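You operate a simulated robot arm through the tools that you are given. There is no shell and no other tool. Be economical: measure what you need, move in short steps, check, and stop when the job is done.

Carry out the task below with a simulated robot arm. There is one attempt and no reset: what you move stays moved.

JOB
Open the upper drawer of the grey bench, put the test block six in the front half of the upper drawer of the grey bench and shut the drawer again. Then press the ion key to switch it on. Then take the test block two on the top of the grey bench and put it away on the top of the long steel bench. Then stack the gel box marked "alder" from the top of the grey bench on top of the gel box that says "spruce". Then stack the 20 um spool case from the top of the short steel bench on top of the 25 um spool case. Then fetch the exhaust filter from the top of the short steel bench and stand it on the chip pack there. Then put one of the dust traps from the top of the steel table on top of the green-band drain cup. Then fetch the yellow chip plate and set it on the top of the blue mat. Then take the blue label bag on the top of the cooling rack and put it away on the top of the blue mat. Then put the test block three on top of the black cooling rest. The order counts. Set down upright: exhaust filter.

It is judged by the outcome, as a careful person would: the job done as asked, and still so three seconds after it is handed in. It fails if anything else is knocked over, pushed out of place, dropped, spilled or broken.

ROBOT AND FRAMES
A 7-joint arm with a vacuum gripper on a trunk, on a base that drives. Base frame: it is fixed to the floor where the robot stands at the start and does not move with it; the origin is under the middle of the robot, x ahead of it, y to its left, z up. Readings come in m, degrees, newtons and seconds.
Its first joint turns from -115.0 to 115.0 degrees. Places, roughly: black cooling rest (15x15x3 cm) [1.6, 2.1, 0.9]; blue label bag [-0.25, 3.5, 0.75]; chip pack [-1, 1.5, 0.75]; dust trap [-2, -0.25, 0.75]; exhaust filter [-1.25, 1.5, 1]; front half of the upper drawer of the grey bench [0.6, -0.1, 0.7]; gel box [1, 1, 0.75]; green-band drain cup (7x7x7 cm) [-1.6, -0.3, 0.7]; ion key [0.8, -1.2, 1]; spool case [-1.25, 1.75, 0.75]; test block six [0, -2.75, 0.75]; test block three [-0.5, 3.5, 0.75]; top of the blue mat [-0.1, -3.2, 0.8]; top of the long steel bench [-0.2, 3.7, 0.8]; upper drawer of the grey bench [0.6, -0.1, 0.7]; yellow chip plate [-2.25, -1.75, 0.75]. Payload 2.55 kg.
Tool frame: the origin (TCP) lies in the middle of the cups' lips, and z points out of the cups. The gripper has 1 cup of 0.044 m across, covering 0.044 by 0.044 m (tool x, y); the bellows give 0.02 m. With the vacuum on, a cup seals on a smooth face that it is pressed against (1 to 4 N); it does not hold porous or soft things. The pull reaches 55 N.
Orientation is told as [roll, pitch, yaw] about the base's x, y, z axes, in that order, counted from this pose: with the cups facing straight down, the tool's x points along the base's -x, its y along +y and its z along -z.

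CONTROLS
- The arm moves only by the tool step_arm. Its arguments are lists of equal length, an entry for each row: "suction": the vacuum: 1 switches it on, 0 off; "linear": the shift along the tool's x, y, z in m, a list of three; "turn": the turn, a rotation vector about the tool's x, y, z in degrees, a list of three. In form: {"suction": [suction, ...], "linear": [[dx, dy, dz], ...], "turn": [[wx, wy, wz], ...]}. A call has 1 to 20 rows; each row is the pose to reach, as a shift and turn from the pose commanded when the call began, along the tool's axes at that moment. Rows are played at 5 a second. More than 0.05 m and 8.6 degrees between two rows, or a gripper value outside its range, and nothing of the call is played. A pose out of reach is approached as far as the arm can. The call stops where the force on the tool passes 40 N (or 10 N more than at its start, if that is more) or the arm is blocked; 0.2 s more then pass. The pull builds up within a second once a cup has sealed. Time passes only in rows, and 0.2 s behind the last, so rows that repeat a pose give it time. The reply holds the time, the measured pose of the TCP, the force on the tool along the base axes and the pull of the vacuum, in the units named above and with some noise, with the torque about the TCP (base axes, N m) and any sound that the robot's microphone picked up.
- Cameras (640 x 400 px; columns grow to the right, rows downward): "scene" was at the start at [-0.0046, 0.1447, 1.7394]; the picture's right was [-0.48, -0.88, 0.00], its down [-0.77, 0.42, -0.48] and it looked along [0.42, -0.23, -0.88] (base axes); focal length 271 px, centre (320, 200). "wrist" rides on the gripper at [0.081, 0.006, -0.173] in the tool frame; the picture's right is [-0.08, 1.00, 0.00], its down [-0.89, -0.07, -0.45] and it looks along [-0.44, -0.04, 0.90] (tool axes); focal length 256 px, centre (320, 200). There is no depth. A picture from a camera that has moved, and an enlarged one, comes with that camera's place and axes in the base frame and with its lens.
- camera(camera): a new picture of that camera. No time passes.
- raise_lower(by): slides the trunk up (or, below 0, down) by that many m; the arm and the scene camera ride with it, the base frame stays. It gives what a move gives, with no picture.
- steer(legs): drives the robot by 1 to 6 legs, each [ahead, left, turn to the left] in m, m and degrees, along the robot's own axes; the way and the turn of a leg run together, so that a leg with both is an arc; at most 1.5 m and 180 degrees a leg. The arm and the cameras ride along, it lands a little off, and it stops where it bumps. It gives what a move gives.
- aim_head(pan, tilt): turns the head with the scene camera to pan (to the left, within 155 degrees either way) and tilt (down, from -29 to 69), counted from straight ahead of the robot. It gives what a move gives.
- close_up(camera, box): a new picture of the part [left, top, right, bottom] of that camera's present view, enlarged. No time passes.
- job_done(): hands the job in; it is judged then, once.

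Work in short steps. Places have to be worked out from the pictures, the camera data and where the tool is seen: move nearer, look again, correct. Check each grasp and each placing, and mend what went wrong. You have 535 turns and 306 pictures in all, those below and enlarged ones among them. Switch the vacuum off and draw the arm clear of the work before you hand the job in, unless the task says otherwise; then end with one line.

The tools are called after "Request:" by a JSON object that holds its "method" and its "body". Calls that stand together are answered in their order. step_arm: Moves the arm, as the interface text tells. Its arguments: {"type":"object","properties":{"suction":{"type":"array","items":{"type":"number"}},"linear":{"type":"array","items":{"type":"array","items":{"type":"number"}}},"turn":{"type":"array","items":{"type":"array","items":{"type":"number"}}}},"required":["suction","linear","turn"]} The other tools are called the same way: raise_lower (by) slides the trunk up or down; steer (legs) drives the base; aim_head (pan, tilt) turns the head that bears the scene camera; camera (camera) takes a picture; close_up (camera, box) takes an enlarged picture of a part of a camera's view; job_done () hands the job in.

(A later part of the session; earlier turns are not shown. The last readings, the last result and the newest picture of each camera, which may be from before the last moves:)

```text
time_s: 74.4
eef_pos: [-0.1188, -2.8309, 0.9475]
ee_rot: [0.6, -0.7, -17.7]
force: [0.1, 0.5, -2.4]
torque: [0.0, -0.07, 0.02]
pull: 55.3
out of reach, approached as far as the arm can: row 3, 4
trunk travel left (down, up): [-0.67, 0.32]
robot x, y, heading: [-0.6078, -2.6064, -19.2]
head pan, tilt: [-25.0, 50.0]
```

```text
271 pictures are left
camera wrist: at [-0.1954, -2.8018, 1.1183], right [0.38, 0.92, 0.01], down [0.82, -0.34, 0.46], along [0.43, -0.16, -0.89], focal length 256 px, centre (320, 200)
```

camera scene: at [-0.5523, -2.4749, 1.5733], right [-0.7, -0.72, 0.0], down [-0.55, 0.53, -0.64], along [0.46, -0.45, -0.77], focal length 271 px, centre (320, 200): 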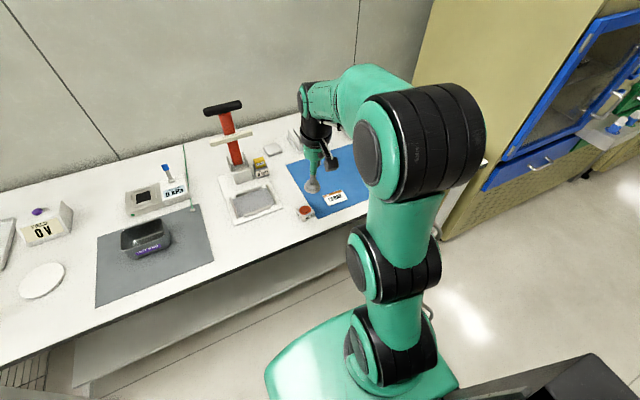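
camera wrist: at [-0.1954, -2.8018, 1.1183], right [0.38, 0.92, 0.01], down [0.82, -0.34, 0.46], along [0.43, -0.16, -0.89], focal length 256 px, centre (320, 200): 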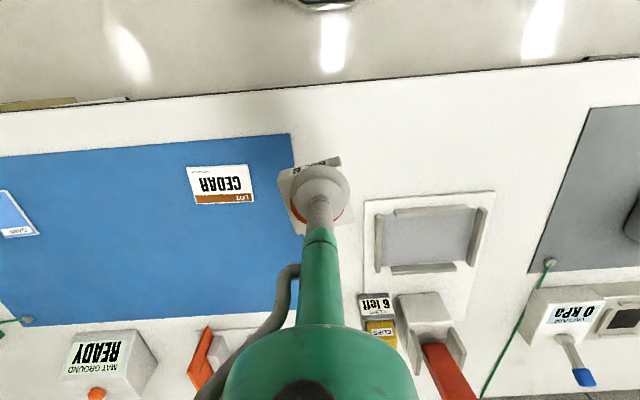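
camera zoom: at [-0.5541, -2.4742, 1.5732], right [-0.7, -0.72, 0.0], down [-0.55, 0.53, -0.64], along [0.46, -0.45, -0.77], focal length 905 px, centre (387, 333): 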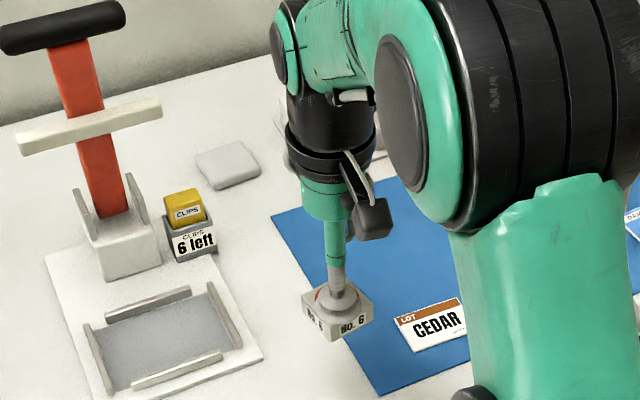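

Block six is held firmly. I back out, strafe left 2.85 m to the grey bench, staying clear of the open drawer.

Request:
{"method": "steer", "body": {"legs": [[-1.0, 0, 0], [0, 1.42, 0], [0, 1.42, 0]]}}

Request:
{"method": "aim_head", "body": {"pan": -5, "tilt": 45}}

Request:
{"method": "camera", "body": {"camera": "scene"}}

```text
time_s: 92.9
eef_pos: [-0.1183, 0.1765, 0.9471]
ee_rot: [0.6, -0.7, -18.4]
force: [0.1, 1.0, -1.7]
torque: [0.02, -0.07, 0.02]
pull: 55.0
trunk travel left (down, up): [-0.67, 0.32]
robot x, y, heading: [-0.607, 0.4067, -19.6]
head pan, tilt: [-25.0, 50.0]
```

```text
time_s: 93.7
eef_pos: [-0.1219, 0.1754, 0.9469]
ee_rot: [0.6, -0.8, -18.3]
force: [0.0, 0.1, -0.9]
torque: [0.0, -0.02, 0.05]
pull: 54.6
trunk travel left (down, up): [-0.67, 0.32]
robot x, y, heading: [-0.6048, 0.4063, -19.8]
head pan, tilt: [-5.0, 45.0]
```

```text
270 pictures are left
camera scene: at [-0.5333, 0.5575, 1.5802], right [-0.42, -0.91, 0.0], down [-0.64, 0.3, -0.71], along [0.64, -0.3, -0.71], focal length 271 px, centre (320, 200)
```

scene: 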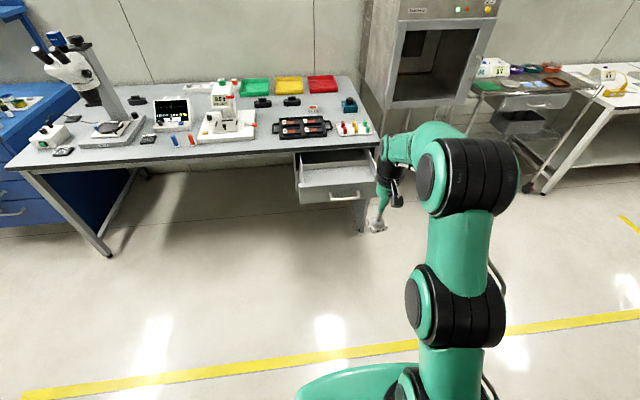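

Request:
{"method": "close_up", "body": {"camera": "scene", "box": [270, 110, 430, 240]}}

```text
3.08 times, centred on (350, 175) of scene
camera zoom: at [-0.5333, 0.5575, 1.5802], right [-0.42, -0.91, 0.0], down [-0.64, 0.3, -0.71], along [0.64, -0.3, -0.71], focal length 835 px, centre (228, 277)
```

zoom: 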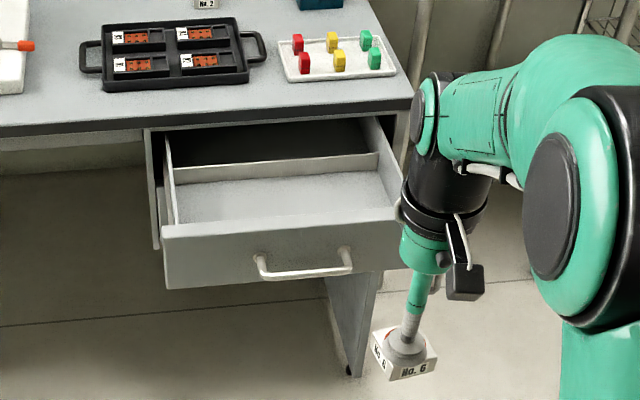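

The drawer has a divider; front compartment centre ≈ (0.342, 0.041). I drive forward 0.47 m to bring the block above it.

Request:
{"method": "steer", "body": {"legs": [[0.47, 0.028, 0]]}}

Request:
{"method": "camera", "body": {"camera": "wrist"}}

Request:
{"method": "aim_head", "body": {"pan": -15, "tilt": 60}}

Request:
{"method": "camera", "body": {"camera": "scene"}}

```text
time_s: 96.5
eef_pos: [0.3316, 0.0446, 0.9464]
ee_rot: [0.7, -0.7, -18.4]
force: [0.2, -0.4, -1.7]
torque: [-0.02, 0.0, 0.02]
pull: 55.0
trunk travel left (down, up): [-0.67, 0.32]
robot x, y, heading: [-0.1551, 0.2728, -19.6]
head pan, tilt: [-5.0, 45.0]
```

```text
268 pictures are left
camera wrist: at [0.2548, 0.0739, 1.1175], right [0.39, 0.92, 0.01], down [0.82, -0.35, 0.46], along [0.42, -0.17, -0.89], focal length 256 px, centre (320, 200)
```

wrist: 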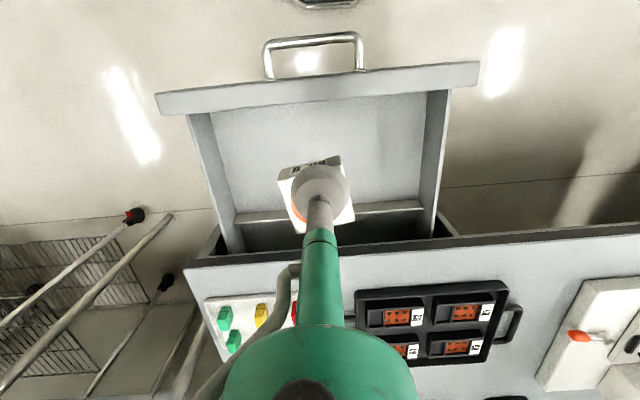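

```text
time_s: 97.3
eef_pos: [0.3306, 0.0438, 0.9457]
ee_rot: [0.6, -0.7, -18.3]
force: [-0.3, 0.4, -2.0]
torque: [-0.03, 0.01, 0.01]
pull: 54.6
trunk travel left (down, up): [-0.67, 0.32]
robot x, y, heading: [-0.1569, 0.2734, -19.8]
head pan, tilt: [-15.0, 60.0]
```

```text
267 pictures are left
camera scene: at [-0.1008, 0.4215, 1.5607], right [-0.57, -0.82, 0.0], down [-0.71, 0.49, -0.5], along [0.41, -0.29, -0.87], focal length 271 px, centre (320, 200)
```

scene: 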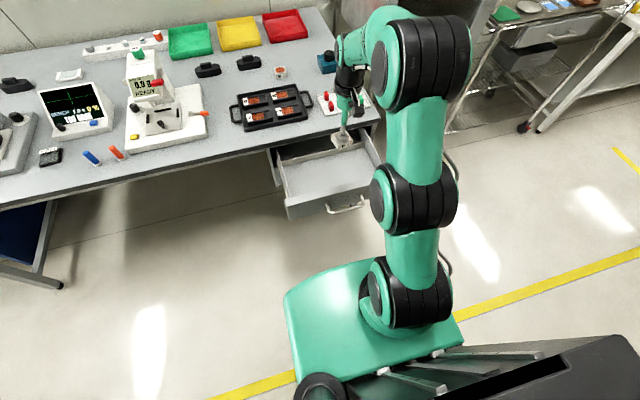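

The front compartment spans f≈0.255–0.44; I move 4.5 cm further forward and lower the block to just above the floor.

Request:
{"method": "steer", "body": {"legs": [[0.045, 0, 0]]}}

Request:
{"method": "step_arm", "body": {"suction": [1, 1, 1, 1, 1], "linear": [[0, 0, 0.04], [0, 0, 0.08], [0, 0, 0.12], [0, 0, 0.16], [0, 0, 0.19]], "turn": [[0, 0, 0], [0, 0, 0], [0, 0, 0], [0, 0, 0], [0, 0, 0]]}}

Request:
{"method": "camera", "body": {"camera": "wrist"}}

Request:
{"method": "close_up", "body": {"camera": "scene", "box": [250, 80, 410, 230]}}

```text
time_s: 98.2
eef_pos: [0.3745, 0.0277, 0.946]
ee_rot: [0.6, -0.6, -18.4]
force: [-0.1, 0.3, -1.5]
torque: [0.0, 0.02, 0.03]
pull: 55.4
trunk travel left (down, up): [-0.67, 0.32]
robot x, y, heading: [-0.1165, 0.2594, -19.7]
head pan, tilt: [-15.0, 60.0]
```

```text
time_s: 99.4
eef_pos: [0.3765, 0.0294, 0.7561]
ee_rot: [0.6, -0.7, -18.4]
force: [-1.0, 0.6, -1.9]
torque: [-0.01, -0.03, 0.01]
pull: 54.8
trunk travel left (down, up): [-0.67, 0.32]
robot x, y, heading: [-0.1147, 0.2587, -19.8]
head pan, tilt: [-15.0, 60.0]
```

```text
266 pictures are left
camera wrist: at [0.2997, 0.0598, 0.9278], right [0.39, 0.92, 0.01], down [0.82, -0.35, 0.46], along [0.42, -0.17, -0.89], focal length 256 px, centre (320, 200)
```

wrist: 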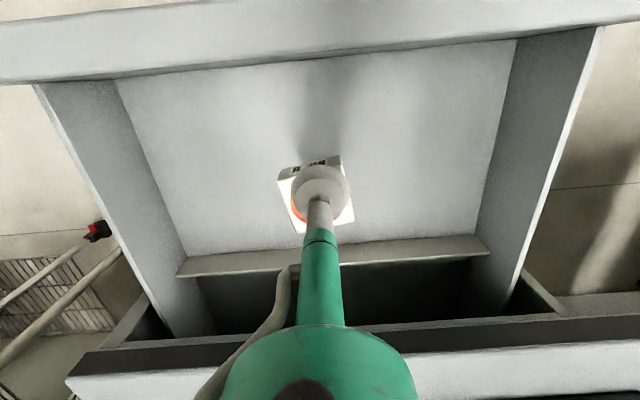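

```text
2.67 times, centred on (330, 155) of scene
camera zoom: at [-0.0584, 0.4062, 1.5607], right [-0.57, -0.82, 0.0], down [-0.71, 0.49, -0.5], along [0.41, -0.28, -0.87], focal length 724 px, centre (293, 320)
```

zoom: 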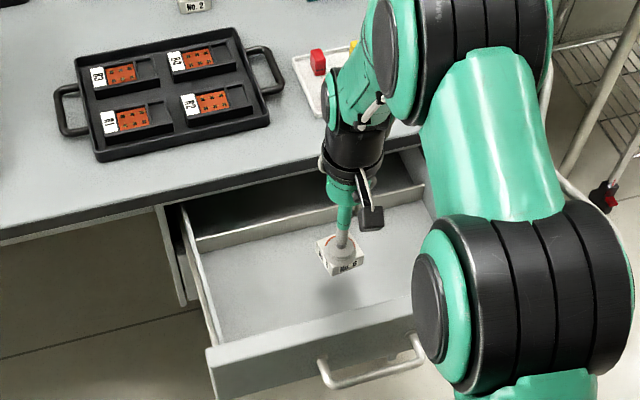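

Well inside the front compartment. I lower slowly until there is contact.

Request:
{"method": "step_arm", "body": {"suction": [1, 1, 1], "linear": [[0, 0, 0.015], [0, 0, 0.03], [0, 0, 0.04]], "turn": [[0, 0, 0], [0, 0, 0], [0, 0, 0]]}}

```text
time_s: 100.2
eef_pos: [0.376, 0.0306, 0.7165]
ee_rot: [0.6, -0.7, -18.4]
force: [-0.1, 0.5, -1.9]
torque: [0.0, -0.03, 0.04]
pull: 54.0
trunk travel left (down, up): [-0.67, 0.32]
robot x, y, heading: [-0.1174, 0.2612, -19.7]
head pan, tilt: [-15.0, 60.0]
```

Request:
{"method": "step_arm", "body": {"suction": [1, 1, 1], "linear": [[0, 0, 0.006], [0, 0, 0.012], [0, 0, 0.018]], "turn": [[0, 0, 0], [0, 0, 0], [0, 0, 0]]}}

```text
time_s: 101.0
eef_pos: [0.3777, 0.0297, 0.6981]
ee_rot: [0.7, -0.7, -18.5]
force: [-0.6, 0.2, -1.1]
torque: [0.01, -0.03, 0.0]
pull: 55.2
trunk travel left (down, up): [-0.67, 0.32]
robot x, y, heading: [-0.1133, 0.2572, -20.0]
head pan, tilt: [-15.0, 60.0]
```

Request:
{"method": "step_arm", "body": {"suction": [1, 1, 1], "linear": [[0, 0, 0.004], [0, 0, 0.008], [0, 0, 0.012]], "turn": [[0, 0, 0], [0, 0, 0], [0, 0, 0]]}}

Request:
{"method": "camera", "body": {"camera": "wrist"}}

```text
time_s: 101.8
eef_pos: [0.3785, 0.0302, 0.6894]
ee_rot: [0.4, -1.0, -18.5]
force: [-3.6, 2.6, 15.7]
torque: [-0.42, 0.35, -0.12]
pull: 55.0
trunk travel left (down, up): [-0.67, 0.32]
robot x, y, heading: [-0.1156, 0.2573, -19.8]
head pan, tilt: [-15.0, 60.0]
```

```text
264 pictures are left
camera wrist: at [0.3002, 0.0608, 0.8608], right [0.39, 0.92, 0.01], down [0.82, -0.35, 0.46], along [0.43, -0.17, -0.89], focal length 256 px, centre (320, 200)
```

wrist: 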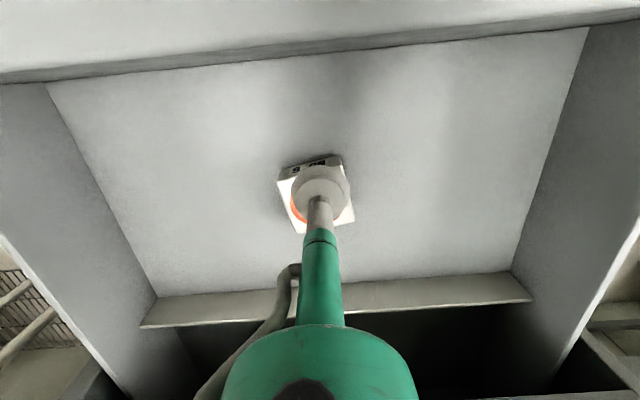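

Contact made (block sits). Release and raise.

Request:
{"method": "step_arm", "body": {"suction": [0, 0, 0, 0, 0, 0, 0, 0, 0], "linear": [[0, 0, -0.005], [0, 0, -0.005], [0, 0, -0.005], [0, 0, -0.01], [0, 0, -0.05], [0, 0, -0.1], [0, 0, -0.15], [0, 0, -0.2], [0, 0, -0.23]], "turn": [[0, 0, 0], [0, 0, 0], [0, 0, 0], [0, 0, 0], [0, 0, 0], [0, 0, 0], [0, 0, 0], [0, 0, 0], [0, 0, 0]]}}

Request:
{"method": "camera", "body": {"camera": "wrist"}}

```text
time_s: 103.8
eef_pos: [0.3745, 0.0285, 0.9177]
ee_rot: [0.6, -0.7, -18.4]
force: [0.2, -0.7, -0.6]
torque: [0.0, -0.03, 0.03]
pull: 0.0
trunk travel left (down, up): [-0.67, 0.32]
robot x, y, heading: [-0.1125, 0.2583, -19.6]
head pan, tilt: [-15.0, 60.0]
```

```text
263 pictures are left
camera wrist: at [0.2967, 0.0587, 1.0882], right [0.39, 0.92, 0.01], down [0.82, -0.35, 0.46], along [0.42, -0.17, -0.89], focal length 256 px, centre (320, 200)
```

wrist: 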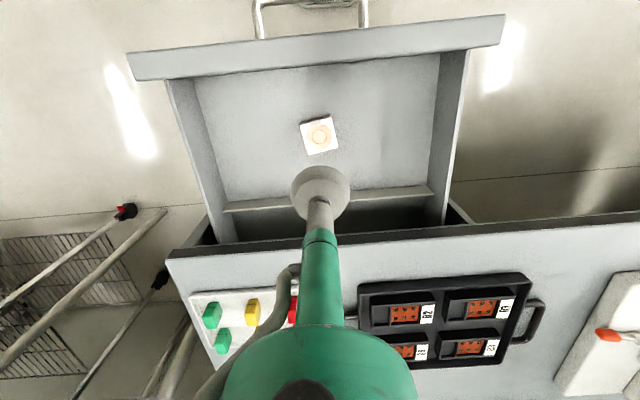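

Block six sits nicely in the front half. Back off, lower the trunk and tip the tool horizontal to push the drawer shut.

Request:
{"method": "steer", "body": {"legs": [[-0.62, 0, 0.7]]}}

Request:
{"method": "raise_lower", "body": {"by": -0.4}}

Request:
{"method": "step_arm", "body": {"suction": [0, 0, 0, 0, 0, 0, 0, 0, 0, 0, 0, 0], "linear": [[-0.01, 0, -0.02], [-0.02, 0, -0.04], [-0.03, 0, -0.06], [-0.05, 0, -0.08], [-0.07, 0, -0.1], [-0.09, 0, -0.12], [-0.11, 0, -0.14], [-0.13, 0, -0.16], [-0.15, 0, -0.17], [-0.17, 0, -0.18], [-0.19, 0, -0.18], [-0.2, 0, -0.18]], "turn": [[0, -8.2, 0], [0, -16.4, 0], [0, -24.6, 0], [0, -32.8, 0], [0, -41, 0], [0, -49.2, 0], [0, -57.4, 0], [0, -65.6, 0], [0, -73.8, 0], [0, -82, 0], [0, -88.5, 0], [0, -88.5, 0]]}}

Request:
{"method": "aim_head", "body": {"pan": 0, "tilt": 45}}

Request:
{"method": "camera", "body": {"camera": "scene"}}

```text
time_s: 107.3
eef_pos: [-0.2062, 0.2367, 0.9159]
ee_rot: [0.6, -0.7, -18.1]
force: [-0.3, 0.5, -0.4]
torque: [0.03, -0.01, 0.0]
pull: 0.0
trunk travel left (down, up): [-0.67, 0.32]
robot x, y, heading: [-0.6971, 0.4632, -19.5]
head pan, tilt: [-15.0, 60.0]
```

```text
time_s: 111.1
eef_pos: [-0.2045, 0.2381, 0.5172]
ee_rot: [0.7, -0.7, -18.1]
force: [0.1, 0.2, 0.2]
torque: [-0.02, 0.03, 0.02]
pull: 0.1
trunk travel left (down, up): [-0.27, 0.72]
robot x, y, heading: [-0.6949, 0.4668, -19.7]
head pan, tilt: [-15.0, 60.0]
```

```text
time_s: 113.7
eef_pos: [-0.0184, 0.1755, 0.6991]
ee_rot: [37.0, -89.0, -55.1]
force: [0.5, 0.5, 0.2]
torque: [-0.03, 0.02, -0.02]
pull: 0.0
trunk travel left (down, up): [-0.27, 0.72]
robot x, y, heading: [-0.6956, 0.468, -19.5]
head pan, tilt: [-15.0, 60.0]
```

```text
time_s: 114.5
eef_pos: [-0.0178, 0.1754, 0.6996]
ee_rot: [36.0, -89.0, -53.8]
force: [0.0, 0.0, -0.8]
torque: [-0.02, 0.0, 0.01]
pull: 0.1
trunk travel left (down, up): [-0.27, 0.72]
robot x, y, heading: [-0.6959, 0.4706, -19.7]
head pan, tilt: [0.0, 45.0]
```

```text
262 pictures are left
camera scene: at [-0.6187, 0.6241, 1.1801], right [-0.33, -0.94, 0.0], down [-0.67, 0.24, -0.71], along [0.67, -0.24, -0.71], focal length 271 px, centre (320, 200)
```

scene: 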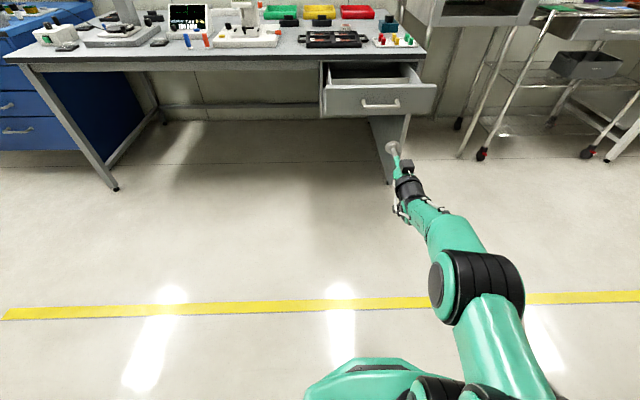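

I shift 0.14 m right (clear of the handle) and go forward 0.26 m to just short of the drawer front.

Request:
{"method": "steer", "body": {"legs": [[0, -0.14, 0.8], [0.26, 0, 0]]}}

Request:
{"method": "camera", "body": {"camera": "scene"}}

Request:
{"method": "camera", "body": {"camera": "wrist"}}

```text
time_s: 117.3
eef_pos: [0.1834, -0.035, 0.6981]
ee_rot: [35.8, -89.0, -53.4]
force: [0.0, -0.6, -1.5]
torque: [-0.02, -0.01, 0.01]
pull: 0.1
trunk travel left (down, up): [-0.27, 0.72]
robot x, y, heading: [-0.4972, 0.2471, -18.7]
head pan, tilt: [0.0, 45.0]
```

```text
261 pictures are left
camera scene: at [-0.4214, 0.4081, 1.1802], right [-0.32, -0.95, 0.0], down [-0.67, 0.23, -0.71], along [0.67, -0.23, -0.71], focal length 271 px, centre (320, 200)
```

scene: 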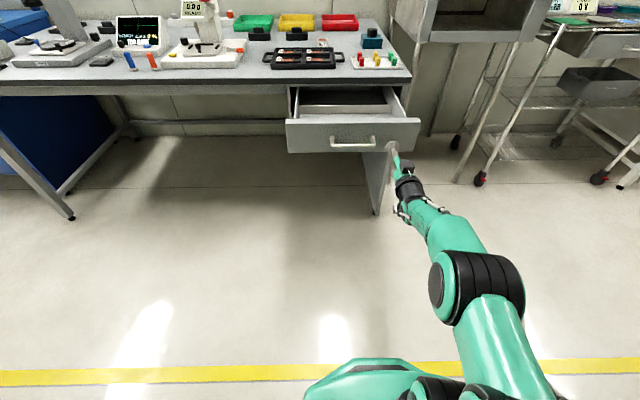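

```text
260 pictures are left
camera wrist: at [0.0209, 0.0236, 0.6204], right [0.3, 0.95, 0.09], down [-0.44, 0.05, 0.9], along [0.85, -0.31, 0.43], focal length 256 px, centre (320, 200)
```

wrist: 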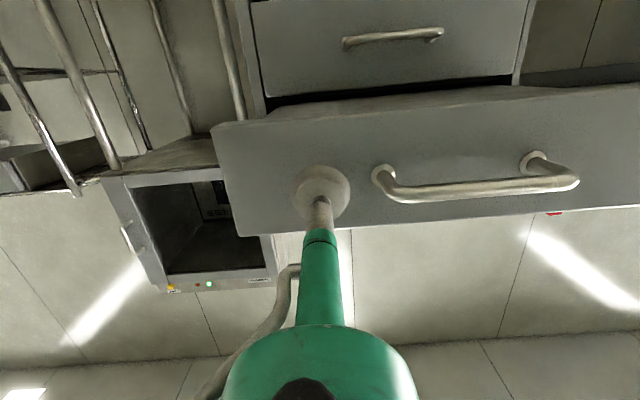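

Aligned right of the handle. I push forward 0.22 m.

Request:
{"method": "steer", "body": {"legs": [[0.22, 0, 0]]}}

Request:
{"method": "camera", "body": {"camera": "scene"}}

```text
time_s: 119.0
eef_pos: [0.389, -0.1079, 0.7008]
ee_rot: [36.6, -88.9, -54.2]
force: [-1.5, 0.1, 0.2]
torque: [0.01, -0.01, 0.01]
pull: 0.0
trunk travel left (down, up): [-0.27, 0.72]
robot x, y, heading: [-0.2942, 0.1774, -19.0]
head pan, tilt: [0.0, 45.0]
```

```text
259 pictures are left
camera scene: at [-0.2153, 0.3374, 1.1802], right [-0.33, -0.95, 0.0], down [-0.67, 0.23, -0.71], along [0.67, -0.23, -0.71], focal length 271 px, centre (320, 200)
```

scene: 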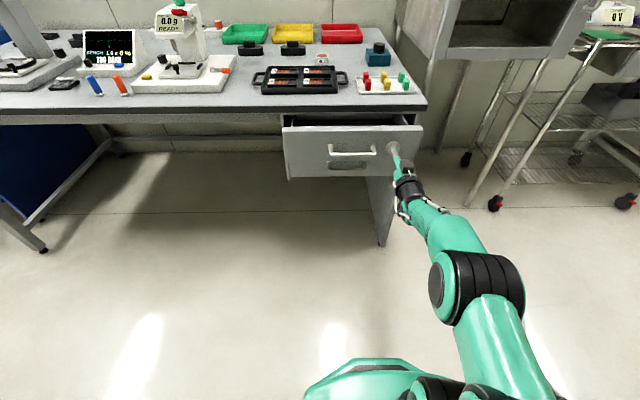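

About 8 cm remains; drive 0.07, then finish with the arm.

Request:
{"method": "steer", "body": {"legs": [[0.07, 0, 0]]}}

Request:
{"method": "step_arm", "body": {"suction": [0, 0, 0, 0], "linear": [[0, 0, 0.005], [0, 0, 0.01], [0, 0, 0.015], [0, 0, 0.02]], "turn": [[0, 0, 0], [0, 0, 0], [0, 0, 0], [0, 0, 0]]}}

Request:
{"method": "camera", "body": {"camera": "wrist"}}

Request:
{"method": "close_up", "body": {"camera": "scene", "box": [260, 80, 440, 260]}}

```text
time_s: 120.0
eef_pos: [0.4553, -0.1312, 0.6988]
ee_rot: [35.8, -89.0, -53.4]
force: [-0.1, -0.7, 0.8]
torque: [0.01, 0.0, -0.03]
pull: 0.1
trunk travel left (down, up): [-0.27, 0.72]
robot x, y, heading: [-0.226, 0.1556, -19.0]
head pan, tilt: [0.0, 45.0]
```

```text
time_s: 121.0
eef_pos: [0.474, -0.1364, 0.6996]
ee_rot: [37.0, -89.0, -54.7]
force: [-3.0, 0.7, 0.8]
torque: [-0.08, 0.02, 0.03]
pull: 0.0
trunk travel left (down, up): [-0.27, 0.72]
robot x, y, heading: [-0.2245, 0.1525, -18.9]
head pan, tilt: [0.0, 45.0]
```

```text
258 pictures are left
camera wrist: at [0.311, -0.0773, 0.62], right [0.3, 0.95, 0.09], down [-0.44, 0.05, 0.9], along [0.85, -0.31, 0.43], focal length 256 px, centre (320, 200)
```

wrist: 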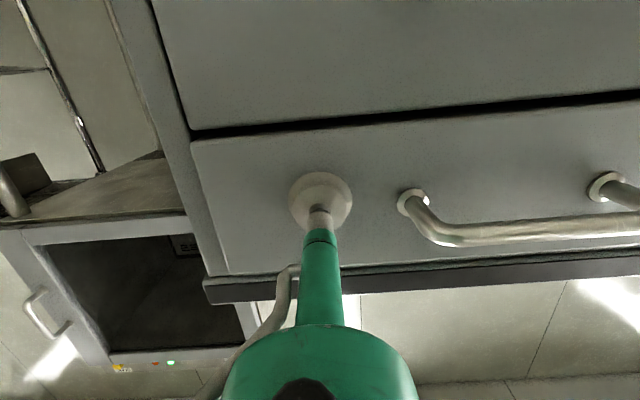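

```text
2.22 times, centred on (350, 170) of scene
camera zoom: at [-0.1492, 0.3146, 1.1802], right [-0.33, -0.95, 0.0], down [-0.67, 0.23, -0.71], along [0.67, -0.23, -0.71], focal length 603 px, centre (253, 267)
```

zoom: 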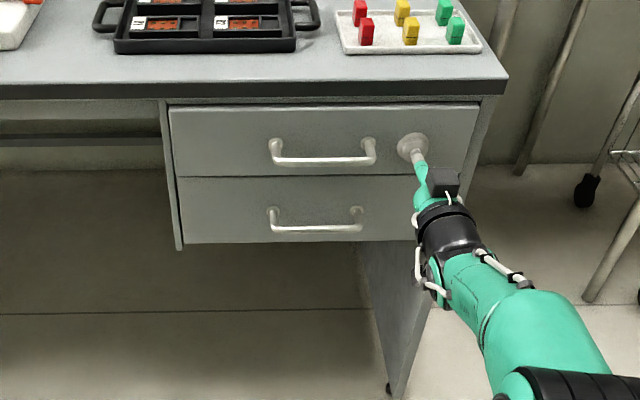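

Nearly or fully shut; I press a little more to be sure.

Request:
{"method": "step_arm", "body": {"suction": [0, 0, 0], "linear": [[0, 0, 0.006], [0, 0, 0.012], [0, 0, 0.018]], "turn": [[0, 0, 0], [0, 0, 0], [0, 0, 0]]}}

Request:
{"method": "camera", "body": {"camera": "wrist"}}

```text
time_s: 121.8
eef_pos: [0.4889, -0.1409, 0.6977]
ee_rot: [35.9, -89.0, -53.6]
force: [-29.3, 9.9, 0.2]
torque: [-0.11, 0.06, -0.04]
pull: 0.0
trunk travel left (down, up): [-0.27, 0.72]
robot x, y, heading: [-0.2281, 0.1541, -19.0]
head pan, tilt: [0.0, 45.0]
```

```text
256 pictures are left
camera wrist: at [0.3259, -0.082, 0.62], right [0.3, 0.95, 0.09], down [-0.44, 0.05, 0.9], along [0.85, -0.31, 0.43], focal length 256 px, centre (320, 200)
```

wrist: 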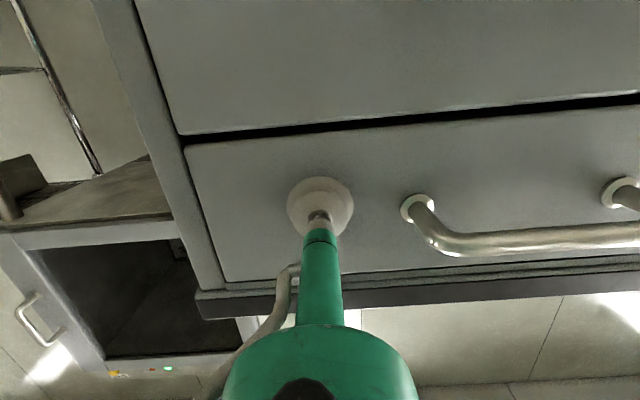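

Drawer shut. I back off, return the tool to pointing down, and look at the oven for the ion key.

Request:
{"method": "step_arm", "body": {"suction": [0, 0], "linear": [[0, 0, -0.04], [0, 0, -0.08]], "turn": [[0, 0, 0], [0, 0, 0]]}}

Request:
{"method": "steer", "body": {"legs": [[-0.5, -0.5, 0]]}}

Request:
{"method": "raise_lower", "body": {"by": 0.3}}

Request:
{"method": "aim_head", "body": {"pan": -10, "tilt": 15}}

Request:
{"method": "camera", "body": {"camera": "scene"}}

```text
time_s: 122.4
eef_pos: [0.4244, -0.1229, 0.6989]
ee_rot: [35.4, -88.9, -52.9]
force: [0.4, 0.4, -0.9]
torque: [0.03, -0.04, 0.0]
pull: 0.0
out of reach, approached as far as the arm can: row 2
trunk travel left (down, up): [-0.27, 0.72]
robot x, y, heading: [-0.2257, 0.1532, -18.9]
head pan, tilt: [0.0, 45.0]
```

```text
time_s: 126.2
eef_pos: [-0.2135, -0.4279, 0.6991]
ee_rot: [34.9, -89.0, -52.3]
force: [0.1, -0.2, -0.6]
torque: [0.0, 0.0, 0.0]
pull: 0.1
trunk travel left (down, up): [-0.27, 0.72]
robot x, y, heading: [-0.8607, -0.1473, -18.9]
head pan, tilt: [0.0, 45.0]
```

```text
time_s: 129.2
eef_pos: [-0.2125, -0.4271, 0.9987]
ee_rot: [34.7, -88.9, -52.1]
force: [0.0, -0.6, -0.2]
torque: [-0.01, 0.02, -0.02]
pull: 0.1
trunk travel left (down, up): [-0.57, 0.42]
robot x, y, heading: [-0.8641, -0.1488, -19.1]
head pan, tilt: [0.0, 45.0]
```

```text
time_s: 130.2
eef_pos: [-0.2135, -0.4282, 0.999]
ee_rot: [34.9, -89.1, -52.4]
force: [-0.7, -0.5, 0.1]
torque: [0.0, -0.01, -0.01]
pull: 0.0
trunk travel left (down, up): [-0.57, 0.42]
robot x, y, heading: [-0.8608, -0.1495, -18.9]
head pan, tilt: [-10.0, 15.0]
```

```text
255 pictures are left
camera scene: at [-0.7822, -0.0101, 1.5269], right [-0.48, -0.88, 0.0], down [-0.23, 0.13, -0.97], along [0.84, -0.47, -0.26], focal length 271 px, centre (320, 200)
```

scene: 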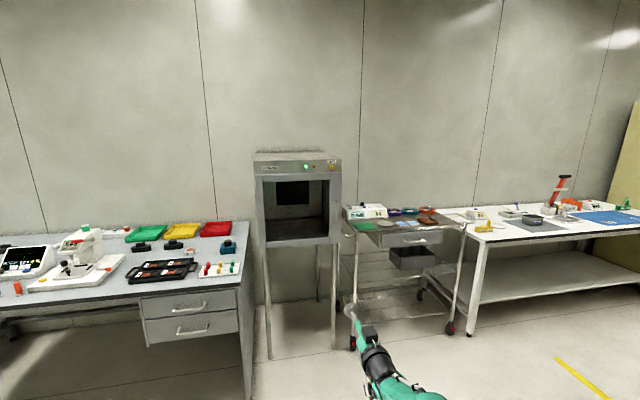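

Request:
{"method": "close_up", "body": {"camera": "scene", "box": [240, 140, 360, 215]}}

Request:
{"method": "close_up", "body": {"camera": "scene", "box": [340, 190, 480, 260]}}

```text
5.33 times, centred on (300, 178) of scene
camera zoom: at [-0.7822, -0.0101, 1.5269], right [-0.48, -0.88, 0.0], down [-0.23, 0.13, -0.97], along [0.84, -0.47, -0.26], focal length 1447 px, centre (427, 320)
```

zoom: 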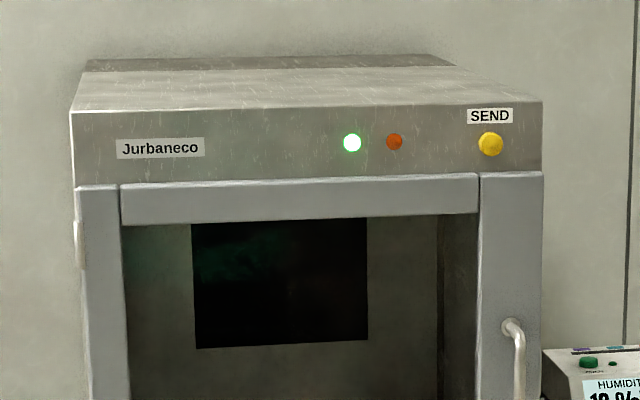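

```text
4.57 times, centred on (410, 225) of scene
camera zoom: at [-0.7822, -0.0101, 1.5269], right [-0.48, -0.88, 0.0], down [-0.23, 0.13, -0.97], along [0.84, -0.47, -0.26], focal length 1241 px, centre (-91, 86)
```

zoom: 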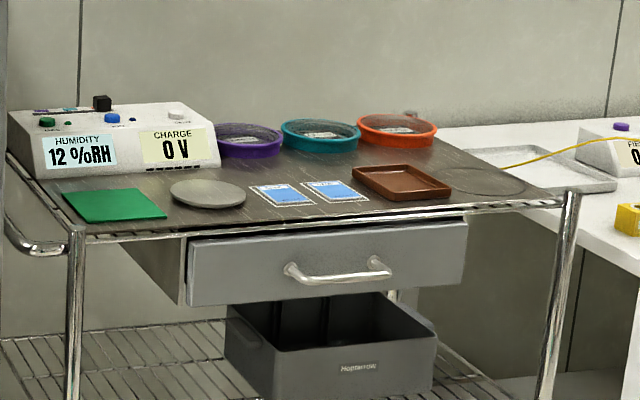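

The ionizer box on the cart (≈0.74,-1.23) carries several keys. I tip the tool to about 45° and drive nearer to read the labels.

Request:
{"method": "step_arm", "body": {"suction": [0, 0, 0, 0, 0, 0], "linear": [[-0.02, 0, -0.02], [-0.04, 0, -0.04], [-0.06, 0, -0.06], [-0.08, 0, -0.08], [-0.1, 0, -0.1], [-0.12, 0, -0.12]], "turn": [[0, 8, 0], [0, 16, 0], [0, 24, 0], [0, 32, 0], [0, 40, 0], [0, 48, 0]]}}

Request:
{"method": "raise_lower", "body": {"by": 0.1}}

Request:
{"method": "steer", "body": {"legs": [[0, -0.62, 0], [0.6, 0, 0]]}}

Request:
{"method": "aim_head", "body": {"pan": 0, "tilt": 35}}

Request:
{"method": "camera", "body": {"camera": "scene"}}

```text
time_s: 131.6
eef_pos: [-0.3215, -0.3897, 1.1209]
ee_rot: [3.3, -41.2, -19.8]
force: [-1.9, -2.8, -1.5]
torque: [0.27, -0.2, 0.32]
pull: 0.0
out of reach, approached as far as the arm can: row 4
trunk travel left (down, up): [-0.57, 0.42]
robot x, y, heading: [-0.8646, -0.1508, -19.2]
head pan, tilt: [-10.0, 15.0]
```

```text
time_s: 132.9
eef_pos: [-0.3259, -0.3918, 1.2207]
ee_rot: [0.8, -41.1, -17.9]
force: [0.2, 0.2, 0.3]
torque: [-0.03, 0.02, -0.01]
pull: 0.1
trunk travel left (down, up): [-0.67, 0.32]
robot x, y, heading: [-0.8599, -0.1493, -19.2]
head pan, tilt: [-10.0, 15.0]
```

```text
time_s: 139.4
eef_pos: [0.0464, -1.169, 1.2229]
ee_rot: [0.8, -41.0, -17.8]
force: [-0.4, -1.0, 0.4]
torque: [0.02, 0.01, -0.03]
pull: 0.0
trunk travel left (down, up): [-0.67, 0.32]
robot x, y, heading: [-0.4926, -0.9314, -18.8]
head pan, tilt: [-10.0, 15.0]
```

```text
time_s: 140.2
eef_pos: [0.046, -1.1694, 1.2219]
ee_rot: [0.8, -41.1, -17.8]
force: [0.1, 0.1, 0.6]
torque: [-0.01, 0.03, -0.03]
pull: 0.1
trunk travel left (down, up): [-0.67, 0.32]
robot x, y, heading: [-0.492, -0.931, -18.5]
head pan, tilt: [0.0, 35.0]
```

```text
252 pictures are left
camera scene: at [-0.4111, -0.7713, 1.5951], right [-0.32, -0.95, 0.0], down [-0.54, 0.18, -0.82], along [0.78, -0.26, -0.57], focal length 271 px, centre (320, 200)
```

scene: 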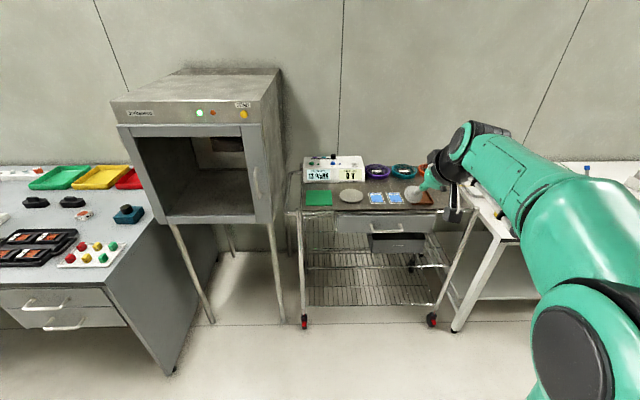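

Request:
{"method": "close_up", "body": {"camera": "scene", "box": [290, 140, 380, 200]}}

```text
6.67 times, centred on (335, 170) of scene
camera zoom: at [-0.4111, -0.7713, 1.5951], right [-0.32, -0.95, 0.0], down [-0.54, 0.18, -0.82], along [0.78, -0.26, -0.57], focal length 1809 px, centre (220, 400)
```

zoom: 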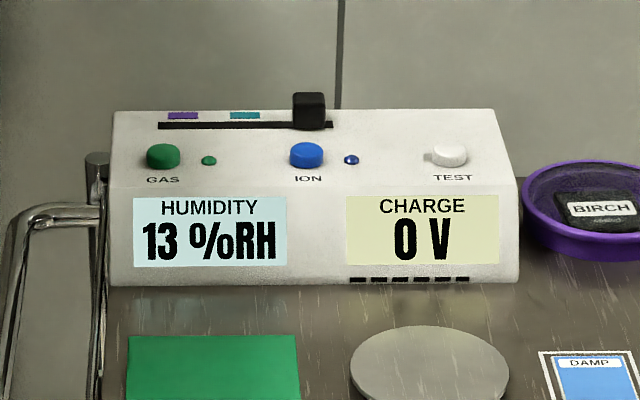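

The blue ION key is at ≈(0.82,-1.27,0.92). I drive straight forward 0.58 m, keeping clear of the oven leg, and look.

Request:
{"method": "steer", "body": {"legs": [[0.58, 0, 0]]}}

Request:
{"method": "camera", "body": {"camera": "scene"}}

Request:
{"method": "camera", "body": {"camera": "wrist"}}

```text
time_s: 143.5
eef_pos: [0.5957, -1.3484, 1.2192]
ee_rot: [0.8, -41.0, -17.3]
force: [0.4, 0.1, -0.8]
torque: [0.01, 0.01, 0.02]
pull: 0.0
trunk travel left (down, up): [-0.67, 0.32]
robot x, y, heading: [0.052, -1.1124, -18.3]
head pan, tilt: [0.0, 35.0]
```

```text
250 pictures are left
camera scene: at [0.1353, -0.9545, 1.595], right [-0.31, -0.95, 0.0], down [-0.54, 0.18, -0.82], along [0.78, -0.26, -0.57], focal length 271 px, centre (320, 200)
```

scene: 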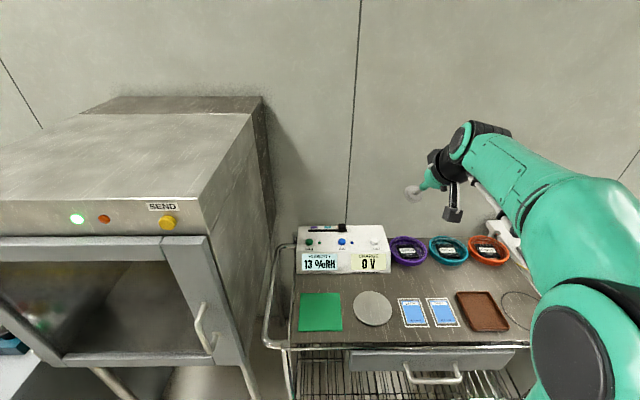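

```text
249 pictures are left
camera wrist: at [0.43, -1.2938, 1.2978], right [0.34, 0.94, 0.06], down [0.34, -0.19, 0.92], along [0.88, -0.3, -0.38], focal length 256 px, centre (320, 200)
```

wrist: 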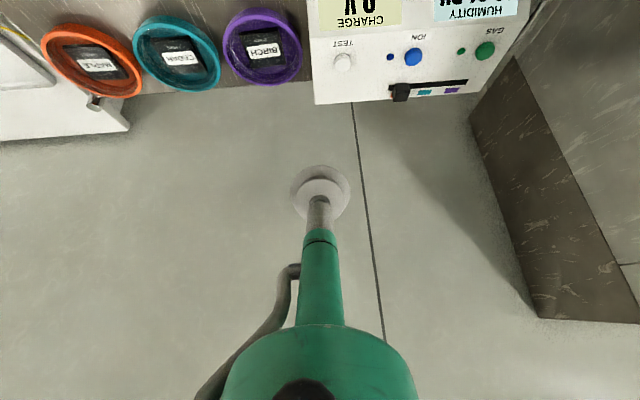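

Key triangulated at ≈(0.747,-1.237,0.962). I drive 7 cm closer, lower the trunk 0.18 m, and shift the tool left with less tilt.

Request:
{"method": "steer", "body": {"legs": [[0.07, 0, 0]]}}

Request:
{"method": "step_arm", "body": {"suction": [0, 0, 0, 0], "linear": [[0, 0.04, 0], [0, 0.08, 0], [0, 0.12, 0], [-0.01, 0.154, 0.005]], "turn": [[0, 6, 0], [0, 12, 0], [0, 18, 0], [0, 20, 0]]}}

Request:
{"method": "raise_lower", "body": {"by": -0.16}}

Request:
{"method": "camera", "body": {"camera": "wrist"}}

Request:
{"method": "camera", "body": {"camera": "scene"}}

```text
time_s: 144.5
eef_pos: [0.6631, -1.3711, 1.2206]
ee_rot: [0.8, -41.1, -17.3]
force: [0.3, -0.1, 0.7]
torque: [0.01, -0.01, -0.01]
pull: 0.0
trunk travel left (down, up): [-0.67, 0.32]
robot x, y, heading: [0.1227, -1.133, -18.6]
head pan, tilt: [0.0, 35.0]
```

```text
time_s: 145.5
eef_pos: [0.6935, -1.2277, 1.1412]
ee_rot: [1.2, -23.7, -17.0]
force: [0.3, 0.0, 0.8]
torque: [-0.04, 0.0, 0.0]
pull: 0.0
out of reach, approached as far as the arm can: row 2, 3, 4
trunk travel left (down, up): [-0.67, 0.32]
robot x, y, heading: [0.1216, -1.1383, -18.2]
head pan, tilt: [0.0, 35.0]
```

```text
time_s: 147.4
eef_pos: [0.6917, -1.2293, 0.9817]
ee_rot: [1.2, -23.8, -17.0]
force: [-0.4, -0.4, 0.7]
torque: [0.02, 0.0, 0.01]
pull: 0.0
trunk travel left (down, up): [-0.51, 0.48]
robot x, y, heading: [0.1184, -1.1373, -18.1]
head pan, tilt: [0.0, 35.0]
```

```text
248 pictures are left
camera wrist: at [0.5562, -1.1834, 1.1072], right [0.35, 0.93, 0.05], down [0.59, -0.26, 0.77], along [0.73, -0.24, -0.64], focal length 256 px, centre (320, 200)
```

wrist: 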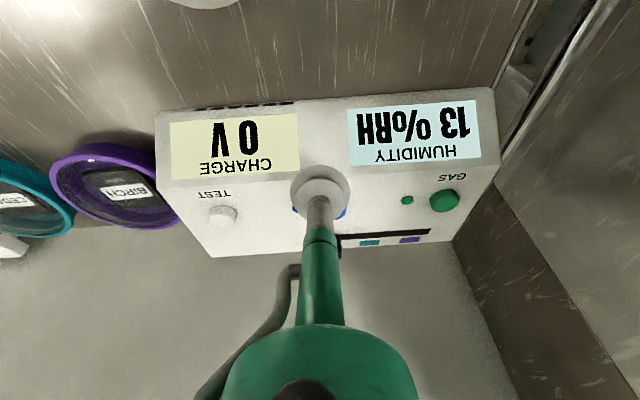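

```text
247 pictures are left
camera scene: at [0.2014, -0.9764, 1.435], right [-0.31, -0.95, 0.0], down [-0.54, 0.18, -0.82], along [0.78, -0.26, -0.57], focal length 271 px, centre (320, 200)
```

scene: 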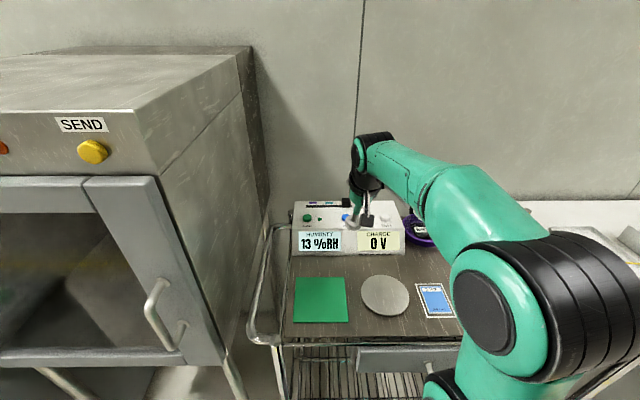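

Request:
{"method": "close_up", "body": {"camera": "scene", "box": [280, 180, 430, 270]}}

Request:
{"method": "close_up", "body": {"camera": "wrist", "box": [240, 150, 400, 250]}}

```text
4.27 times, centred on (355, 225) of scene
camera zoom: at [0.2014, -0.9764, 1.435], right [-0.31, -0.95, 0.0], down [-0.54, 0.18, -0.82], along [0.78, -0.26, -0.57], focal length 1158 px, centre (171, 93)
```

zoom: 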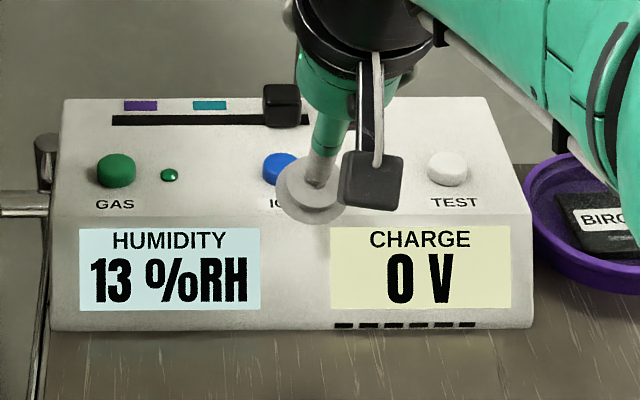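

```text
4.00 times, centred on (320, 200) of wrist
camera zoom: at [0.5562, -1.1834, 1.1072], right [0.35, 0.93, 0.05], down [0.59, -0.26, 0.77], along [0.73, -0.24, -0.64], focal length 1024 px, centre (320, 200)
```

zoom: 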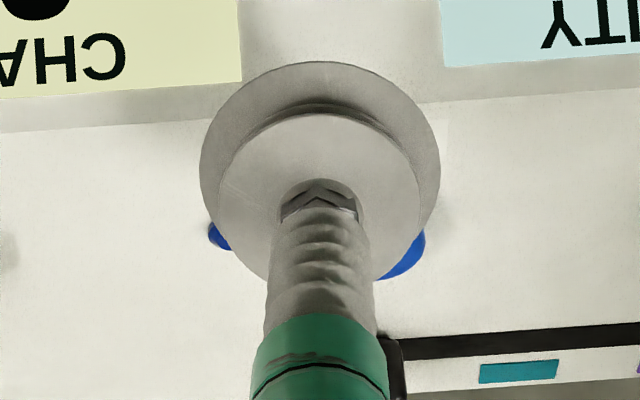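

Refined key: (0.741,-1.231,0.964). I move over it along the surface, then press along the tool axis.

Request:
{"method": "step_arm", "body": {"suction": [0, 0, 0, 0], "linear": [[-0.018, 0.006, 0.004], [-0.0357, 0.012, 0.0158], [-0.0357, 0.012, 0.022], [-0.0357, 0.012, 0.03]], "turn": [[0, 0, 0], [0, 0, 0], [0, 0, 0], [0, 0, 0]]}}

Request:
{"method": "close_up", "body": {"camera": "scene", "box": [280, 180, 430, 270]}}

```text
time_s: 148.4
eef_pos: [0.7374, -1.2289, 0.9673]
ee_rot: [1.1, -23.9, -17.0]
force: [-0.1, -0.3, -1.4]
torque: [-0.02, -0.02, 0.01]
pull: 0.0
out of reach, approached as far as the arm can: row 1, 2, 3
trunk travel left (down, up): [-0.51, 0.48]
robot x, y, heading: [0.121, -1.1316, -18.1]
head pan, tilt: [0.0, 35.0]
```

```text
4.27 times, centred on (355, 225) of scene
camera zoom: at [0.2016, -0.9764, 1.435], right [-0.31, -0.95, 0.0], down [-0.54, 0.18, -0.82], along [0.78, -0.26, -0.57], focal length 1158 px, centre (171, 93)
```

zoom: 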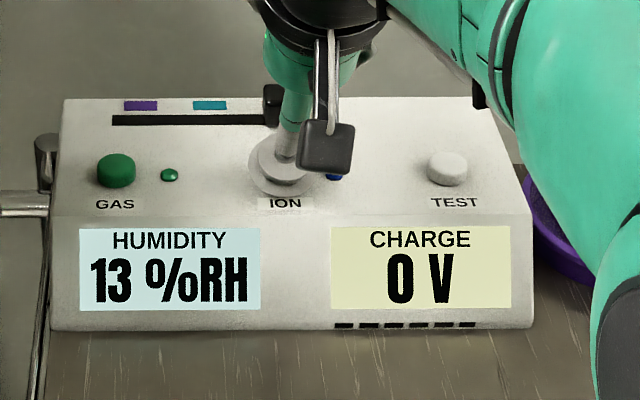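

Cup is on the ION key. Press along the axis.

Request:
{"method": "step_arm", "body": {"suction": [0, 0, 0], "linear": [[0, 0, 0.005], [0, 0, 0.01], [0, 0, 0.01]], "turn": [[0, 0, 0], [0, 0, 0], [0, 0, 0]]}}

Request:
{"method": "close_up", "body": {"camera": "scene", "box": [280, 180, 430, 270]}}

```text
time_s: 149.2
eef_pos: [0.743, -1.229, 0.9595]
ee_rot: [1.3, -23.8, -17.1]
force: [0.0, 0.2, -0.6]
torque: [0.03, -0.01, 0.02]
pull: 0.1
trunk travel left (down, up): [-0.51, 0.48]
robot x, y, heading: [0.1175, -1.1418, -18.3]
head pan, tilt: [0.0, 35.0]
```

```text
4.27 times, centred on (355, 225) of scene
camera zoom: at [0.2015, -0.9764, 1.435], right [-0.31, -0.95, 0.0], down [-0.54, 0.18, -0.82], along [0.78, -0.26, -0.57], focal length 1158 px, centre (171, 93)
```

zoom: 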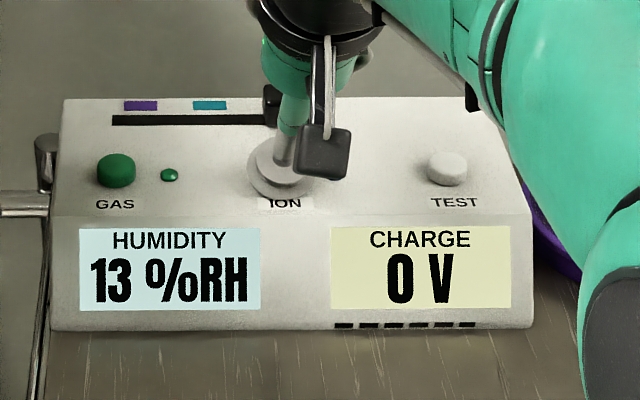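

No contact yet; continue in small steps.

Request:
{"method": "step_arm", "body": {"suction": [0, 0, 0], "linear": [[0, 0, 0.005], [0, 0, 0.01], [0, 0, 0.01]], "turn": [[0, 0, 0], [0, 0, 0], [0, 0, 0]]}}

Request:
{"method": "close_up", "body": {"camera": "scene", "box": [280, 180, 430, 270]}}

```text
time_s: 150.0
eef_pos: [0.7472, -1.2317, 0.9517]
ee_rot: [1.2, -23.8, -17.1]
force: [-0.2, 0.0, 2.0]
torque: [0.03, 0.02, -0.02]
pull: 0.0
trunk travel left (down, up): [-0.51, 0.48]
robot x, y, heading: [0.1199, -1.1344, -18.4]
head pan, tilt: [0.0, 35.0]
```

```text
4.27 times, centred on (355, 225) of scene
camera zoom: at [0.2014, -0.9764, 1.435], right [-0.31, -0.95, 0.0], down [-0.54, 0.18, -0.82], along [0.78, -0.26, -0.57], focal length 1158 px, centre (171, 93)
```

zoom: 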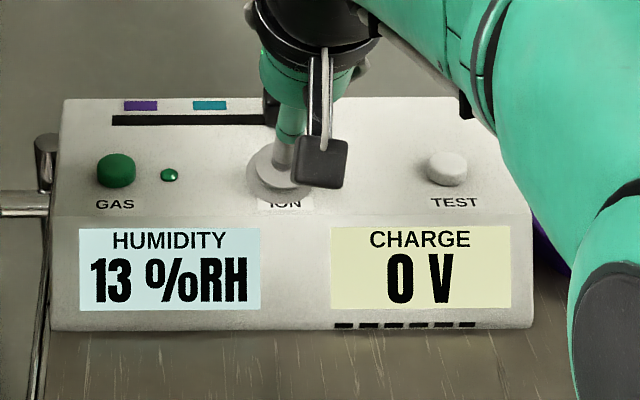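

Slight contact (2 N). Press further.

Request:
{"method": "step_arm", "body": {"suction": [0, 0, 0], "linear": [[0, 0, 0.005], [0, 0, 0.01], [0, 0, 0.01]], "turn": [[0, 0, 0], [0, 0, 0], [0, 0, 0]]}}

Request:
{"method": "close_up", "body": {"camera": "wrist", "box": [240, 150, 400, 250]}}

```text
time_s: 150.8
eef_pos: [0.7509, -1.2305, 0.943]
ee_rot: [1.3, -23.9, -17.1]
force: [1.0, 0.1, 4.8]
torque: [0.04, 0.12, -0.05]
pull: 0.0
trunk travel left (down, up): [-0.51, 0.48]
robot x, y, heading: [0.1201, -1.1351, -18.1]
head pan, tilt: [0.0, 35.0]
```

```text
4.00 times, centred on (320, 200) of wrist
camera zoom: at [0.6144, -1.1871, 1.0674], right [0.35, 0.93, 0.05], down [0.58, -0.26, 0.77], along [0.73, -0.24, -0.64], focal length 1024 px, centre (320, 200)
```

zoom: 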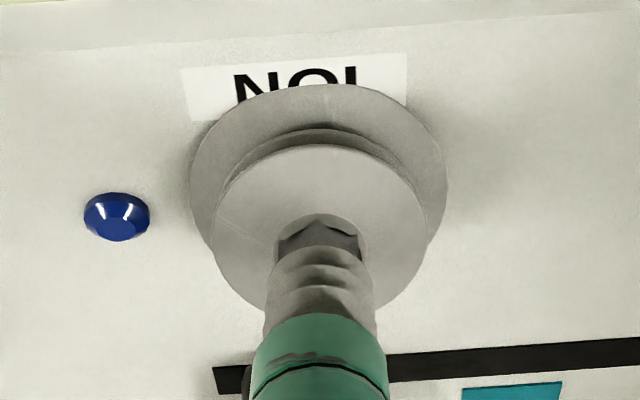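

Lamp still dark; press further.

Request:
{"method": "step_arm", "body": {"suction": [0, 0, 0], "linear": [[0, 0, 0.004], [0, 0, 0.008], [0, 0, 0.008]], "turn": [[0, 0, 0], [0, 0, 0], [0, 0, 0]]}}

Request:
{"method": "close_up", "body": {"camera": "wrist", "box": [240, 150, 400, 250]}}

```text
time_s: 151.6
eef_pos: [0.7528, -1.232, 0.9358]
ee_rot: [1.2, -24.0, -17.0]
force: [3.7, -0.1, 7.2]
torque: [0.04, 0.24, -0.03]
pull: 0.1
trunk travel left (down, up): [-0.51, 0.48]
robot x, y, heading: [0.1241, -1.1377, -18.3]
head pan, tilt: [0.0, 35.0]
```

```text
4.00 times, centred on (320, 200) of wrist
camera zoom: at [0.6173, -1.1882, 1.0602], right [0.35, 0.93, 0.05], down [0.58, -0.26, 0.77], along [0.73, -0.24, -0.64], focal length 1024 px, centre (320, 200)
```

zoom: 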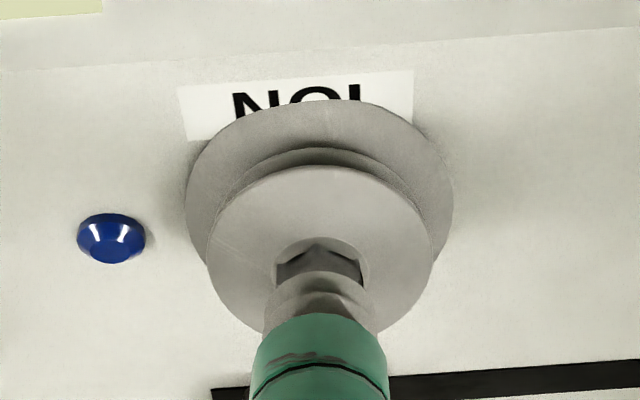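

Request:
{"method": "step_arm", "body": {"suction": [0, 0, 0], "linear": [[0, 0, 0.003], [0, 0, 0.006], [0, 0, 0.006]], "turn": [[0, 0, 0], [0, 0, 0], [0, 0, 0]]}}

Request:
{"method": "close_up", "body": {"camera": "wrist", "box": [240, 150, 400, 250]}}

```text
time_s: 152.4
eef_pos: [0.7557, -1.2322, 0.9339]
ee_rot: [1.3, -24.3, -17.1]
force: [-0.1, 0.0, 22.6]
torque: [0.14, 0.71, 0.03]
pull: 0.0
trunk travel left (down, up): [-0.51, 0.48]
robot x, y, heading: [0.1198, -1.134, -18.3]
head pan, tilt: [0.0, 35.0]
heard: click
```

```text
4.00 times, centred on (320, 200) of wrist
camera zoom: at [0.6182, -1.1885, 1.0571], right [0.35, 0.93, 0.05], down [0.58, -0.26, 0.77], along [0.73, -0.24, -0.63], focal length 1024 px, centre (320, 200)
```

zoom: 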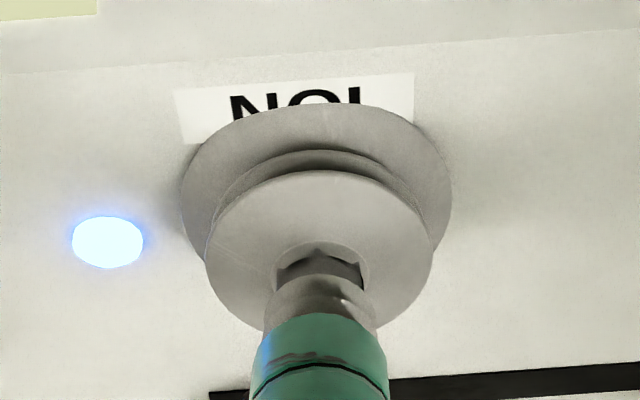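

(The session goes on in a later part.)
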